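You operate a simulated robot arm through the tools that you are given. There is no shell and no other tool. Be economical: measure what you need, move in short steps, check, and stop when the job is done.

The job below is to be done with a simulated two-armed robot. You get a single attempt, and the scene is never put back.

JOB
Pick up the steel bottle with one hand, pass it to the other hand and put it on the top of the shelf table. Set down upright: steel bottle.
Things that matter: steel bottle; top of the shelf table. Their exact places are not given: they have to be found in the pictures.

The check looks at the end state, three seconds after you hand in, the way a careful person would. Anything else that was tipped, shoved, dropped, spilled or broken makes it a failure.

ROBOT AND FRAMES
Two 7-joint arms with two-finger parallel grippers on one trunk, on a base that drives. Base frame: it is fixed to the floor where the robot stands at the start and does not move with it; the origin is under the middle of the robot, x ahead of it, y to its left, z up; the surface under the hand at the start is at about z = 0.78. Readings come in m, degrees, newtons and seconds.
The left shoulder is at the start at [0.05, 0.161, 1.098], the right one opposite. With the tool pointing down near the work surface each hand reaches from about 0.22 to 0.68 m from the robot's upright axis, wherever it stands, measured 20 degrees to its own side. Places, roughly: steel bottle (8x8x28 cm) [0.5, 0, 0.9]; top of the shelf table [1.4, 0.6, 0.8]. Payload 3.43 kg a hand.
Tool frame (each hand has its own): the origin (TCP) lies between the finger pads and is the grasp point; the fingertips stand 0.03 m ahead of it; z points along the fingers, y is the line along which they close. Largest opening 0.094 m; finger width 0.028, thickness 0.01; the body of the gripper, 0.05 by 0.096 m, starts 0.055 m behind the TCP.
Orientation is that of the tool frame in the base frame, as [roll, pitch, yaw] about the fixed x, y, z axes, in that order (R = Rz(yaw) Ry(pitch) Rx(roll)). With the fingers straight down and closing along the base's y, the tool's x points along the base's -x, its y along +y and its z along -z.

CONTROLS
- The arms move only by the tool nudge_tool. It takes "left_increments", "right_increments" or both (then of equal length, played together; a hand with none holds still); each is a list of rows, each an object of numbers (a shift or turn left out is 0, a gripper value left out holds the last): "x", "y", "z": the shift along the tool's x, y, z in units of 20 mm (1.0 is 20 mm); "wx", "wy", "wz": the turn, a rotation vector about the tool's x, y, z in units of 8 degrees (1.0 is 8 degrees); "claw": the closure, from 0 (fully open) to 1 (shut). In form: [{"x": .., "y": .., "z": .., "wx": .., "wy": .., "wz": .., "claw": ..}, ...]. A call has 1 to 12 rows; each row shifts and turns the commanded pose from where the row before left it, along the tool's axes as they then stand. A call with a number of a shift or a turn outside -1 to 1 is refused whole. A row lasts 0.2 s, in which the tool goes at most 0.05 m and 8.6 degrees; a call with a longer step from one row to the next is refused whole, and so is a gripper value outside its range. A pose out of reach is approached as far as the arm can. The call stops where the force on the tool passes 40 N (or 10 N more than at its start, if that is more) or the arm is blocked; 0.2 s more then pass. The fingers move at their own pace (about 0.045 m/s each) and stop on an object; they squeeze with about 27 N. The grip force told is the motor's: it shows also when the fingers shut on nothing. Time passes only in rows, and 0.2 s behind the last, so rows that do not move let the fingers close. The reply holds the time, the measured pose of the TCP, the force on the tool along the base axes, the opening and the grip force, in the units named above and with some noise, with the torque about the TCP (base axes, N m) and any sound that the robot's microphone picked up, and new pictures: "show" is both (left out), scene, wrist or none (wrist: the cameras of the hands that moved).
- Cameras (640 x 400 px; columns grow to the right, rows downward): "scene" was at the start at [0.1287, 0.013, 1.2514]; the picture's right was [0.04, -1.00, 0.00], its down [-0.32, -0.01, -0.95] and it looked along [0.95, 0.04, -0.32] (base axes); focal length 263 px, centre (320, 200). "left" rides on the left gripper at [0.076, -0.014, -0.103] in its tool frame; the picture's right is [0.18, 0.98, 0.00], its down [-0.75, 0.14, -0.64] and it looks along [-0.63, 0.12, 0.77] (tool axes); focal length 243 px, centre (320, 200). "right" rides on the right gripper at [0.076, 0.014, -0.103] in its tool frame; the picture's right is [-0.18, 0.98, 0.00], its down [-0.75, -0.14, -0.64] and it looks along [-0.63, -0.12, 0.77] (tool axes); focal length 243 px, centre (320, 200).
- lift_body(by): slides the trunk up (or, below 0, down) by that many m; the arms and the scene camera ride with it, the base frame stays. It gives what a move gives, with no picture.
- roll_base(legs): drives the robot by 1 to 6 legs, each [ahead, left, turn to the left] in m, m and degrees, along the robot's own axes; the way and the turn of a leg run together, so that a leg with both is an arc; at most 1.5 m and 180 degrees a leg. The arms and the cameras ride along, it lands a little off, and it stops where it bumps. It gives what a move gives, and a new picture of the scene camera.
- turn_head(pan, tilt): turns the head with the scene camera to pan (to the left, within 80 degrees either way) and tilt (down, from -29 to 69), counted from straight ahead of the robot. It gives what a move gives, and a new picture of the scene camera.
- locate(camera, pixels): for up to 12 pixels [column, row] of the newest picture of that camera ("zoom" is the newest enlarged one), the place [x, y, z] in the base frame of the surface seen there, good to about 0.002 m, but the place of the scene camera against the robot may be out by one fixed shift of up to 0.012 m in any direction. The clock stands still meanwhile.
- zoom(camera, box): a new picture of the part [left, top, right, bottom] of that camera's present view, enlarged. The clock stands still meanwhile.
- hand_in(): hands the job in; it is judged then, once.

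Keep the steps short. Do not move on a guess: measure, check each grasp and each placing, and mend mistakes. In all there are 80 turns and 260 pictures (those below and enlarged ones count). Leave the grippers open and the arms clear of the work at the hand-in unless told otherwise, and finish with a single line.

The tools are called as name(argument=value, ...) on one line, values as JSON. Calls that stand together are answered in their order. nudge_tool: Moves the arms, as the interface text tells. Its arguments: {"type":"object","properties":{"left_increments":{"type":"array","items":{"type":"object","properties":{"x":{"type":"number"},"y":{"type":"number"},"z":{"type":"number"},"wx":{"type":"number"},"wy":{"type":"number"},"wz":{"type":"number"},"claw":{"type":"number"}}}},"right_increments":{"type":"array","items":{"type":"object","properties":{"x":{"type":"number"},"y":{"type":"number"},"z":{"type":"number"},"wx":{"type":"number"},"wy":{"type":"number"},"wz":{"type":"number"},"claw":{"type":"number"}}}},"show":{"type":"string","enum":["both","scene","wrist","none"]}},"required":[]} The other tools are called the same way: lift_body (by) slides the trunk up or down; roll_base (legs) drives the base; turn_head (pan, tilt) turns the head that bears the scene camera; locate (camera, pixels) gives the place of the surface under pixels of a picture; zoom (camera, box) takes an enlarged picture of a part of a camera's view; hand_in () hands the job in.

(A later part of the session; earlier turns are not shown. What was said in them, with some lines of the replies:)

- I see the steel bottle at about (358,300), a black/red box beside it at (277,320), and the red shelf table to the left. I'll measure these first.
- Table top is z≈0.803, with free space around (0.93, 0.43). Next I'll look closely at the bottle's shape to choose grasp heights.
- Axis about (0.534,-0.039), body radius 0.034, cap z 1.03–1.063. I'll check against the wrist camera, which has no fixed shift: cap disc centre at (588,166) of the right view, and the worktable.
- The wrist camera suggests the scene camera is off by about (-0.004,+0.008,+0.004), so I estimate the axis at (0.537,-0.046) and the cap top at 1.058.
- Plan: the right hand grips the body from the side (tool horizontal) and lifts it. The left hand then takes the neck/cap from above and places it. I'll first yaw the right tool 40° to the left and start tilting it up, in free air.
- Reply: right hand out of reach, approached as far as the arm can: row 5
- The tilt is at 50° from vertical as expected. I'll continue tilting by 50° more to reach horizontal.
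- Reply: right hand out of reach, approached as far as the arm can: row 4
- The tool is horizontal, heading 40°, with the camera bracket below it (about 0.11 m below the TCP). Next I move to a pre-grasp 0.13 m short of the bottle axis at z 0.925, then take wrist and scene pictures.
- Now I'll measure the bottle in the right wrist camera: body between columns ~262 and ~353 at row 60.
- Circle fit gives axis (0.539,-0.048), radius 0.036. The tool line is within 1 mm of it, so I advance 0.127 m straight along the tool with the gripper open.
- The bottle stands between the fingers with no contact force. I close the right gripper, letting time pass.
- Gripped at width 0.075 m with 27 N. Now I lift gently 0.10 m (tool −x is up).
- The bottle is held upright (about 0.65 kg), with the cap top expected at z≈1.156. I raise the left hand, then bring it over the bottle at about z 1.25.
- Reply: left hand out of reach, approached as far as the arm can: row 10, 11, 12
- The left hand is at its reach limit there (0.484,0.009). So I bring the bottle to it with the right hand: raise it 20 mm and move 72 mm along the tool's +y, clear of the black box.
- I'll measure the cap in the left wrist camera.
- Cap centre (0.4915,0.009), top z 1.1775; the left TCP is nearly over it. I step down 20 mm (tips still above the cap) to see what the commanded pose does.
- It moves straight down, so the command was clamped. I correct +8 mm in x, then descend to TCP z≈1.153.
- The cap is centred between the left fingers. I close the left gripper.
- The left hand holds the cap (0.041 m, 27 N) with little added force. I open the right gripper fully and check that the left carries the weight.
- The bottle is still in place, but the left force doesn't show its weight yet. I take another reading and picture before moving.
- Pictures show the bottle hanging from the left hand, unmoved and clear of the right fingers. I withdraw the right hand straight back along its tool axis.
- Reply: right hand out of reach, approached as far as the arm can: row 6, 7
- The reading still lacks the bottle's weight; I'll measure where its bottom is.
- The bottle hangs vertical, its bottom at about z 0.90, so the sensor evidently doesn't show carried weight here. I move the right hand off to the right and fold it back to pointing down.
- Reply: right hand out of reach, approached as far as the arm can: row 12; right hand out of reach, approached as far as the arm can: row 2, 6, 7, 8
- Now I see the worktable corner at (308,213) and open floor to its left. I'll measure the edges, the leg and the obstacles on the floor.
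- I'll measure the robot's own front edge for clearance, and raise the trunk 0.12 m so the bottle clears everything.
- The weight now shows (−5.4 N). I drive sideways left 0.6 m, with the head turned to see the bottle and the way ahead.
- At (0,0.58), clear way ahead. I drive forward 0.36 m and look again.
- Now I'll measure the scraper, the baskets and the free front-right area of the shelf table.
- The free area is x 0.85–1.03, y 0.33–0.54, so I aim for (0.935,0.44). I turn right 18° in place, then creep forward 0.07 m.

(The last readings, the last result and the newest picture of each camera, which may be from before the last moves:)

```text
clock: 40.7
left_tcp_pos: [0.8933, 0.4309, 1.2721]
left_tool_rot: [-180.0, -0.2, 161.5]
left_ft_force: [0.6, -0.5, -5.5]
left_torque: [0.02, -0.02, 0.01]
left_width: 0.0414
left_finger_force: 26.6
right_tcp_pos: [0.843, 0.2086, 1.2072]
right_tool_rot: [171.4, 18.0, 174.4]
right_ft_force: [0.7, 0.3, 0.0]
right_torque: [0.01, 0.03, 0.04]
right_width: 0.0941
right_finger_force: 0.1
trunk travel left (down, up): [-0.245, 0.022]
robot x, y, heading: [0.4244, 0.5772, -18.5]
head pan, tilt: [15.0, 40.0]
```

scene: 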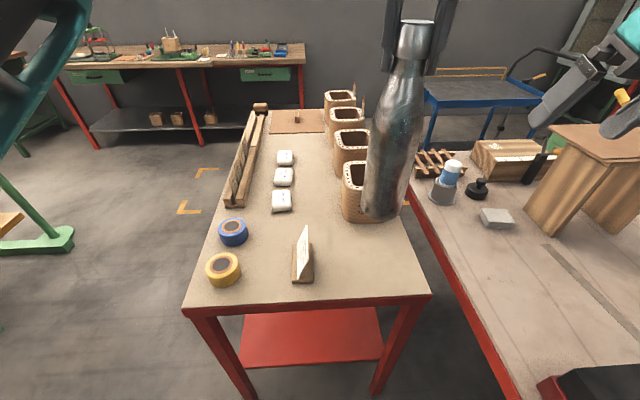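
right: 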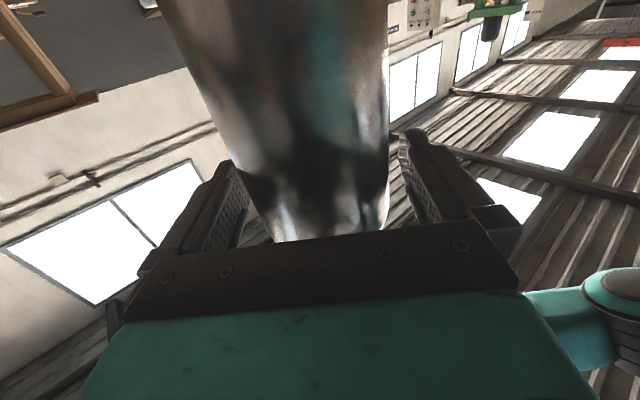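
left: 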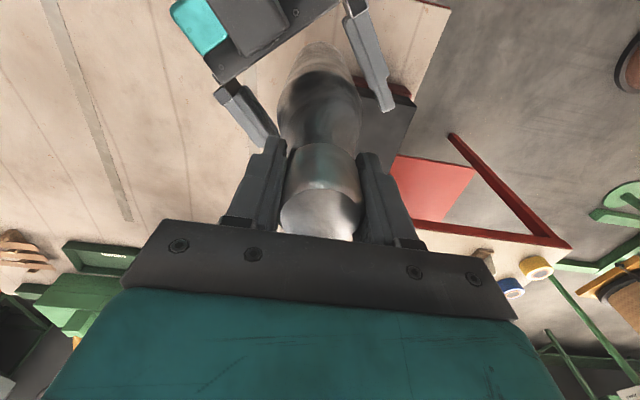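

Left TCP is at (0.893,0.431). I lower the trunk 0.10 m (bottle bottom to about 0.92), then shift forward 37 mm and left 22 mm.

lift_body(by=-0.1)

nudge_tool(left_increments=[{"x": -0.6, "y": 0.36}, {"x": -0.6, "y": 0.36}, {"x": -0.65, "y": 0.36}, {}], show="both")

```text
clock: 42.1
left_tcp_pos: [0.8924, 0.4313, 1.1744]
left_tool_rot: [180.0, 0.0, 161.5]
left_ft_force: [0.8, 0.4, -5.1]
left_torque: [0.03, 0.02, -0.01]
left_width: 0.0415
left_finger_force: 27.3
right_tcp_pos: [0.8418, 0.2091, 1.1086]
right_tool_rot: [171.4, 18.1, 174.4]
right_ft_force: [-0.3, 0.4, 0.3]
right_torque: [0.02, 0.02, 0.01]
right_width: 0.0941
right_finger_force: 0.1
trunk travel left (down, up): [-0.145, 0.122]
robot x, y, heading: [0.4212, 0.5803, -18.7]
head pan, tilt: [15.0, 40.0]
```

```text
clock: 43.1
left_tcp_pos: [0.9333, 0.4397, 1.1746]
left_tool_rot: [180.0, -0.2, 161.4]
left_ft_force: [0.4, -0.6, -6.8]
left_torque: [-0.01, -0.01, -0.01]
left_width: 0.0416
left_finger_force: 27.0
right_tcp_pos: [0.8422, 0.2087, 1.109]
right_tool_rot: [171.4, 18.0, 174.2]
right_ft_force: [0.1, -0.1, -0.5]
right_torque: [0.0, 0.01, -0.03]
right_width: 0.0941
right_finger_force: 0.1
trunk travel left (down, up): [-0.145, 0.122]
robot x, y, heading: [0.4261, 0.5774, -18.6]
head pan, tilt: [15.0, 40.0]
```

scene: 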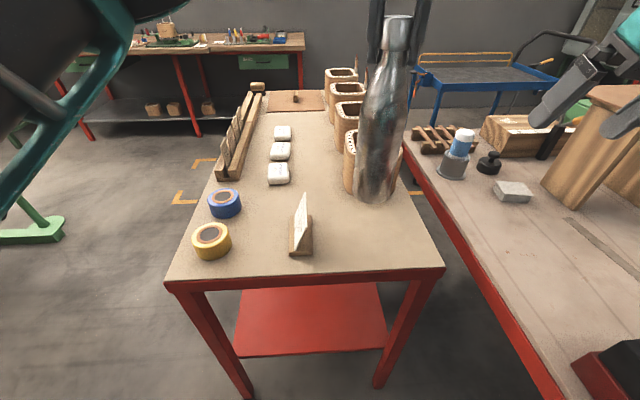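
left: 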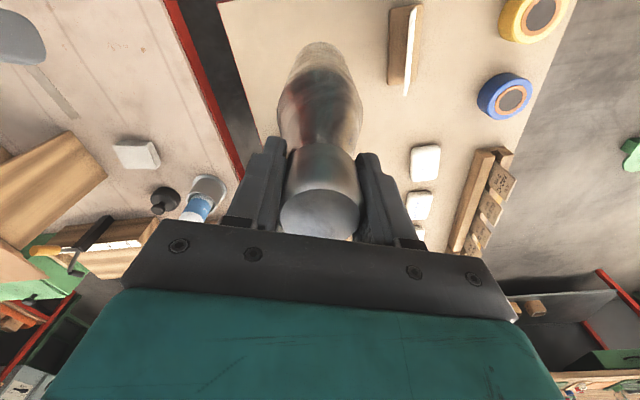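

At (0.933,0.440). I check the table height and nearby items with the left wrist camera (no fixed shift).

locate(camera="left", pixels=[[375, 60], [265, 60], [385, 120], [260, 90], [392, 60], [320, 60], [300, 200], [340, 200], [236, 120], [405, 170]])

```text
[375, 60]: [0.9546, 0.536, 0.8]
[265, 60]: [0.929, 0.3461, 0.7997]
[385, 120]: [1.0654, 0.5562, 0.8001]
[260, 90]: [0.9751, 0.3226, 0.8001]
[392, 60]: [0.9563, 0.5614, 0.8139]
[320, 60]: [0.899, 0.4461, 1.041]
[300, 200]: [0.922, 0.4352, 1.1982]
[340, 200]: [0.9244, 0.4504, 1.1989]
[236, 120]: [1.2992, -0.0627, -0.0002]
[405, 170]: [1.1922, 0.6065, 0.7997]
```

Table is at 0.800; the bottle bottom is computed at 0.921 (cap top 1.199 − 0.278). I lower 0.11 m and then look at forces before the final centimetre.

nudge_tool(left_increments=[{"z": 0.9}, {"z": 0.9}, {"z": 0.9}, {"z": 0.9}, {"z": 0.8}, {"z": 0.6}, {"z": 0.5}], show="scene")

```text
clock: 44.7
left_tcp_pos: [0.9343, 0.4397, 1.0621]
left_tool_rot: [179.9, -0.1, 161.4]
left_ft_force: [-0.7, 0.0, -5.4]
left_torque: [-0.02, -0.02, 0.02]
left_width: 0.0414
left_finger_force: 26.4
right_tcp_pos: [0.8413, 0.2081, 1.1072]
right_tool_rot: [171.3, 18.1, 174.2]
right_ft_force: [-0.9, 0.7, -0.5]
right_torque: [0.01, -0.02, 0.03]
right_width: 0.094
right_finger_force: 0.1
trunk travel left (down, up): [-0.145, 0.122]
robot x, y, heading: [0.42, 0.5805, -18.8]
head pan, tilt: [15.0, 40.0]
```

scene: 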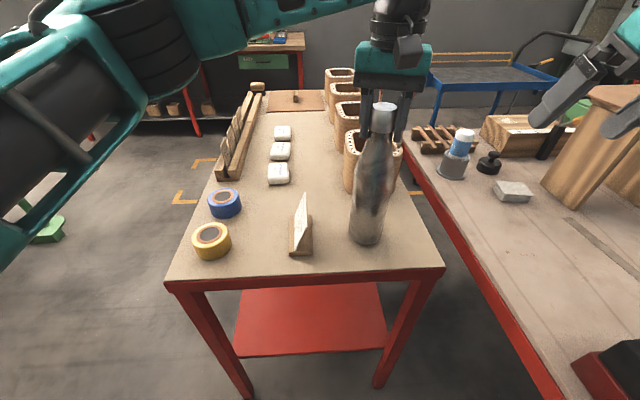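

About 8 mm left; weight still on the hand. I lower in 2 mm steps.

nudge_tool(left_increments=[{"z": 0.15}, {"z": 0.1}, {"z": 0.1}], show="none")

```text
clock: 45.5
left_tcp_pos: [0.9339, 0.4397, 1.0551]
left_tool_rot: [180.0, -0.1, 161.5]
left_ft_force: [0.1, 0.0, -6.1]
left_torque: [0.0, 0.01, 0.02]
left_width: 0.0414
left_finger_force: 27.4
right_tcp_pos: [0.8421, 0.2091, 1.1076]
right_tool_rot: [171.4, 18.1, 174.3]
right_ft_force: [0.5, 0.4, 0.9]
right_torque: [0.0, 0.02, 0.01]
right_width: 0.0939
right_finger_force: 0.0
trunk travel left (down, up): [-0.145, 0.122]
robot x, y, heading: [0.4218, 0.5777, -18.3]
head pan, tilt: [15.0, 40.0]
```

nudge_tool(left_increments=[{"z": 0.07}, {"z": 0.05}], show="none")

```text
clock: 46.1
left_tcp_pos: [0.9333, 0.4407, 1.0546]
left_tool_rot: [-180.0, 0.1, 161.5]
left_ft_force: [0.9, 1.0, -1.0]
left_torque: [0.16, -0.06, -0.04]
left_width: 0.0416
left_finger_force: 27.6
right_tcp_pos: [0.8417, 0.2078, 1.1076]
right_tool_rot: [171.4, 18.2, 174.3]
right_ft_force: [-0.2, -1.0, 0.7]
right_torque: [-0.01, 0.0, 0.0]
right_width: 0.0939
right_finger_force: 0.1
trunk travel left (down, up): [-0.145, 0.122]
robot x, y, heading: [0.423, 0.5818, -18.7]
head pan, tilt: [15.0, 40.0]
```

The load fell from −6 to −1 N, so the bottle stands on the table. I open the left gripper in place.

nudge_tool(left_increments=[{"claw": 0.7}, {"claw": 0.4}, {"claw": 0}, {"claw": 0}, {"claw": 0}], show="both")

```text
clock: 47.3
left_tcp_pos: [0.9321, 0.4401, 1.0535]
left_tool_rot: [180.0, 0.0, 161.6]
left_ft_force: [-0.2, 0.3, -0.4]
left_torque: [0.02, 0.01, 0.0]
left_width: 0.094
left_finger_force: 0.1
right_tcp_pos: [0.8407, 0.2079, 1.1088]
right_tool_rot: [171.4, 18.2, 174.3]
right_ft_force: [0.3, 0.6, 0.0]
right_torque: [0.01, 0.01, 0.04]
right_width: 0.0938
right_finger_force: 0.2
trunk travel left (down, up): [-0.145, 0.122]
robot x, y, heading: [0.4219, 0.5809, -18.3]
head pan, tilt: [15.0, 40.0]
```

scene: 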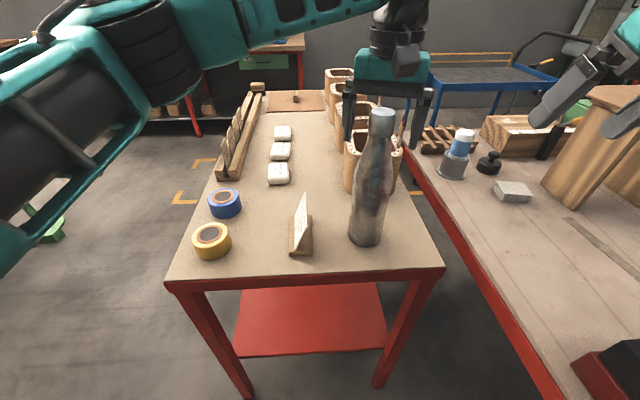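
left: 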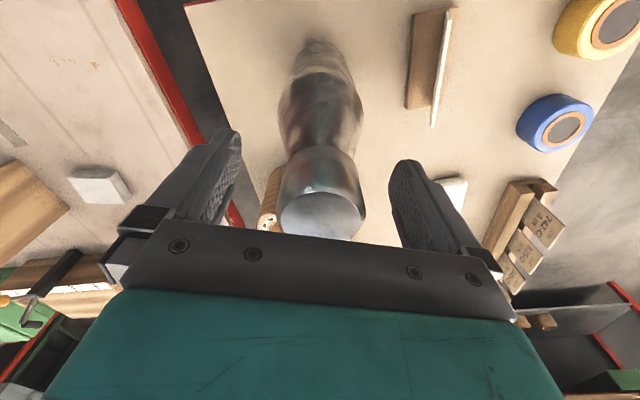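

Released, standing free and centred. I raise the left hand straight up 0.12 m, clear of the cap.

nudge_tool(left_increments=[{"z": -0.6}, {"z": -0.8}, {"z": -0.8}, {"z": -0.8}, {"z": -0.8}, {"z": -0.8}, {"z": -0.8}, {"z": -0.6}], show="scene")

```text
clock: 49.1
left_tcp_pos: [0.9344, 0.4402, 1.1745]
left_tool_rot: [-180.0, 0.1, 161.5]
left_ft_force: [-0.1, -0.3, 0.0]
left_torque: [-0.01, -0.01, 0.03]
left_width: 0.0937
left_finger_force: 0.0
right_tcp_pos: [0.8406, 0.2083, 1.1087]
right_tool_rot: [171.4, 18.1, 174.2]
right_ft_force: [0.2, 0.0, 0.3]
right_torque: [-0.03, 0.02, 0.01]
right_width: 0.0939
right_finger_force: 0.1
trunk travel left (down, up): [-0.145, 0.122]
robot x, y, heading: [0.4215, 0.5809, -18.7]
head pan, tilt: [15.0, 40.0]
```

scene: 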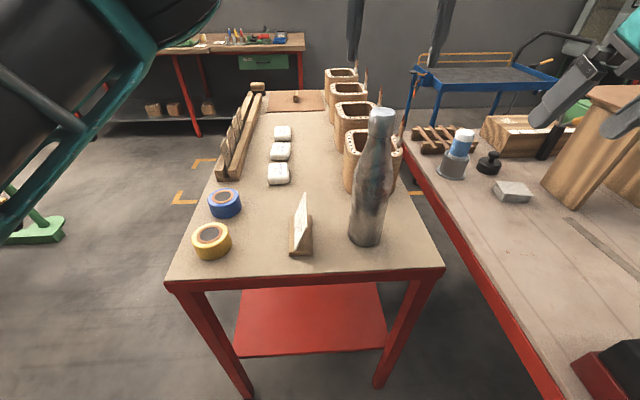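

The bottle stands upright and nothing else moved. I raise the trunk 0.1 m and back off 0.2 m so both arms are well clear, then check.

lift_body(by=0.1)

roll_base(legs=[[-0.2, 0, 0]])

```text
clock: 50.4
left_tcp_pos: [0.9343, 0.4405, 1.2738]
left_tool_rot: [180.0, 0.0, 161.5]
left_ft_force: [0.5, -0.3, 0.3]
left_torque: [-0.01, -0.02, 0.01]
left_width: 0.0941
left_finger_force: 0.0
right_tcp_pos: [0.8427, 0.2082, 1.2086]
right_tool_rot: [171.5, 18.2, 174.3]
right_ft_force: [-0.8, -0.3, -0.3]
right_torque: [0.0, 0.0, 0.01]
right_width: 0.0939
right_finger_force: 0.1
trunk travel left (down, up): [-0.245, 0.022]
robot x, y, heading: [0.422, 0.5796, -18.6]
head pan, tilt: [15.0, 40.0]
```

```text
clock: 52.0
left_tcp_pos: [0.7454, 0.5028, 1.2738]
left_tool_rot: [-179.9, -0.1, 161.3]
left_ft_force: [-0.7, 0.5, 0.1]
left_torque: [0.0, 0.0, -0.01]
left_width: 0.094
left_finger_force: 0.0
right_tcp_pos: [0.6519, 0.2701, 1.2076]
right_tool_rot: [171.4, 18.2, 174.2]
right_ft_force: [0.5, 0.7, 0.6]
right_torque: [-0.04, -0.02, 0.01]
right_width: 0.0937
right_finger_force: 0.0
trunk travel left (down, up): [-0.245, 0.022]
robot x, y, heading: [0.2347, 0.6388, -18.8]
head pan, tilt: [15.0, 40.0]
```

scene: 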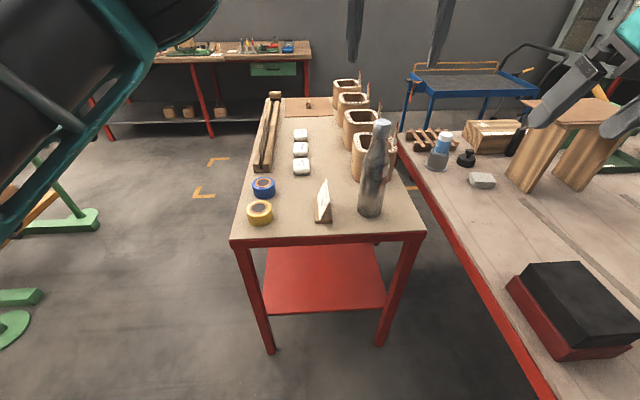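

The bottle stands upright on the shelf table, the other items are undisturbed, and both grippers are open and clear. Handing in.

hand_in()

```text
The job is handed in.
```

The steel bottle was picked up with the right hand, passed to the left, and set upright on top of the shelf table, with nothing else disturbed in the last picture.
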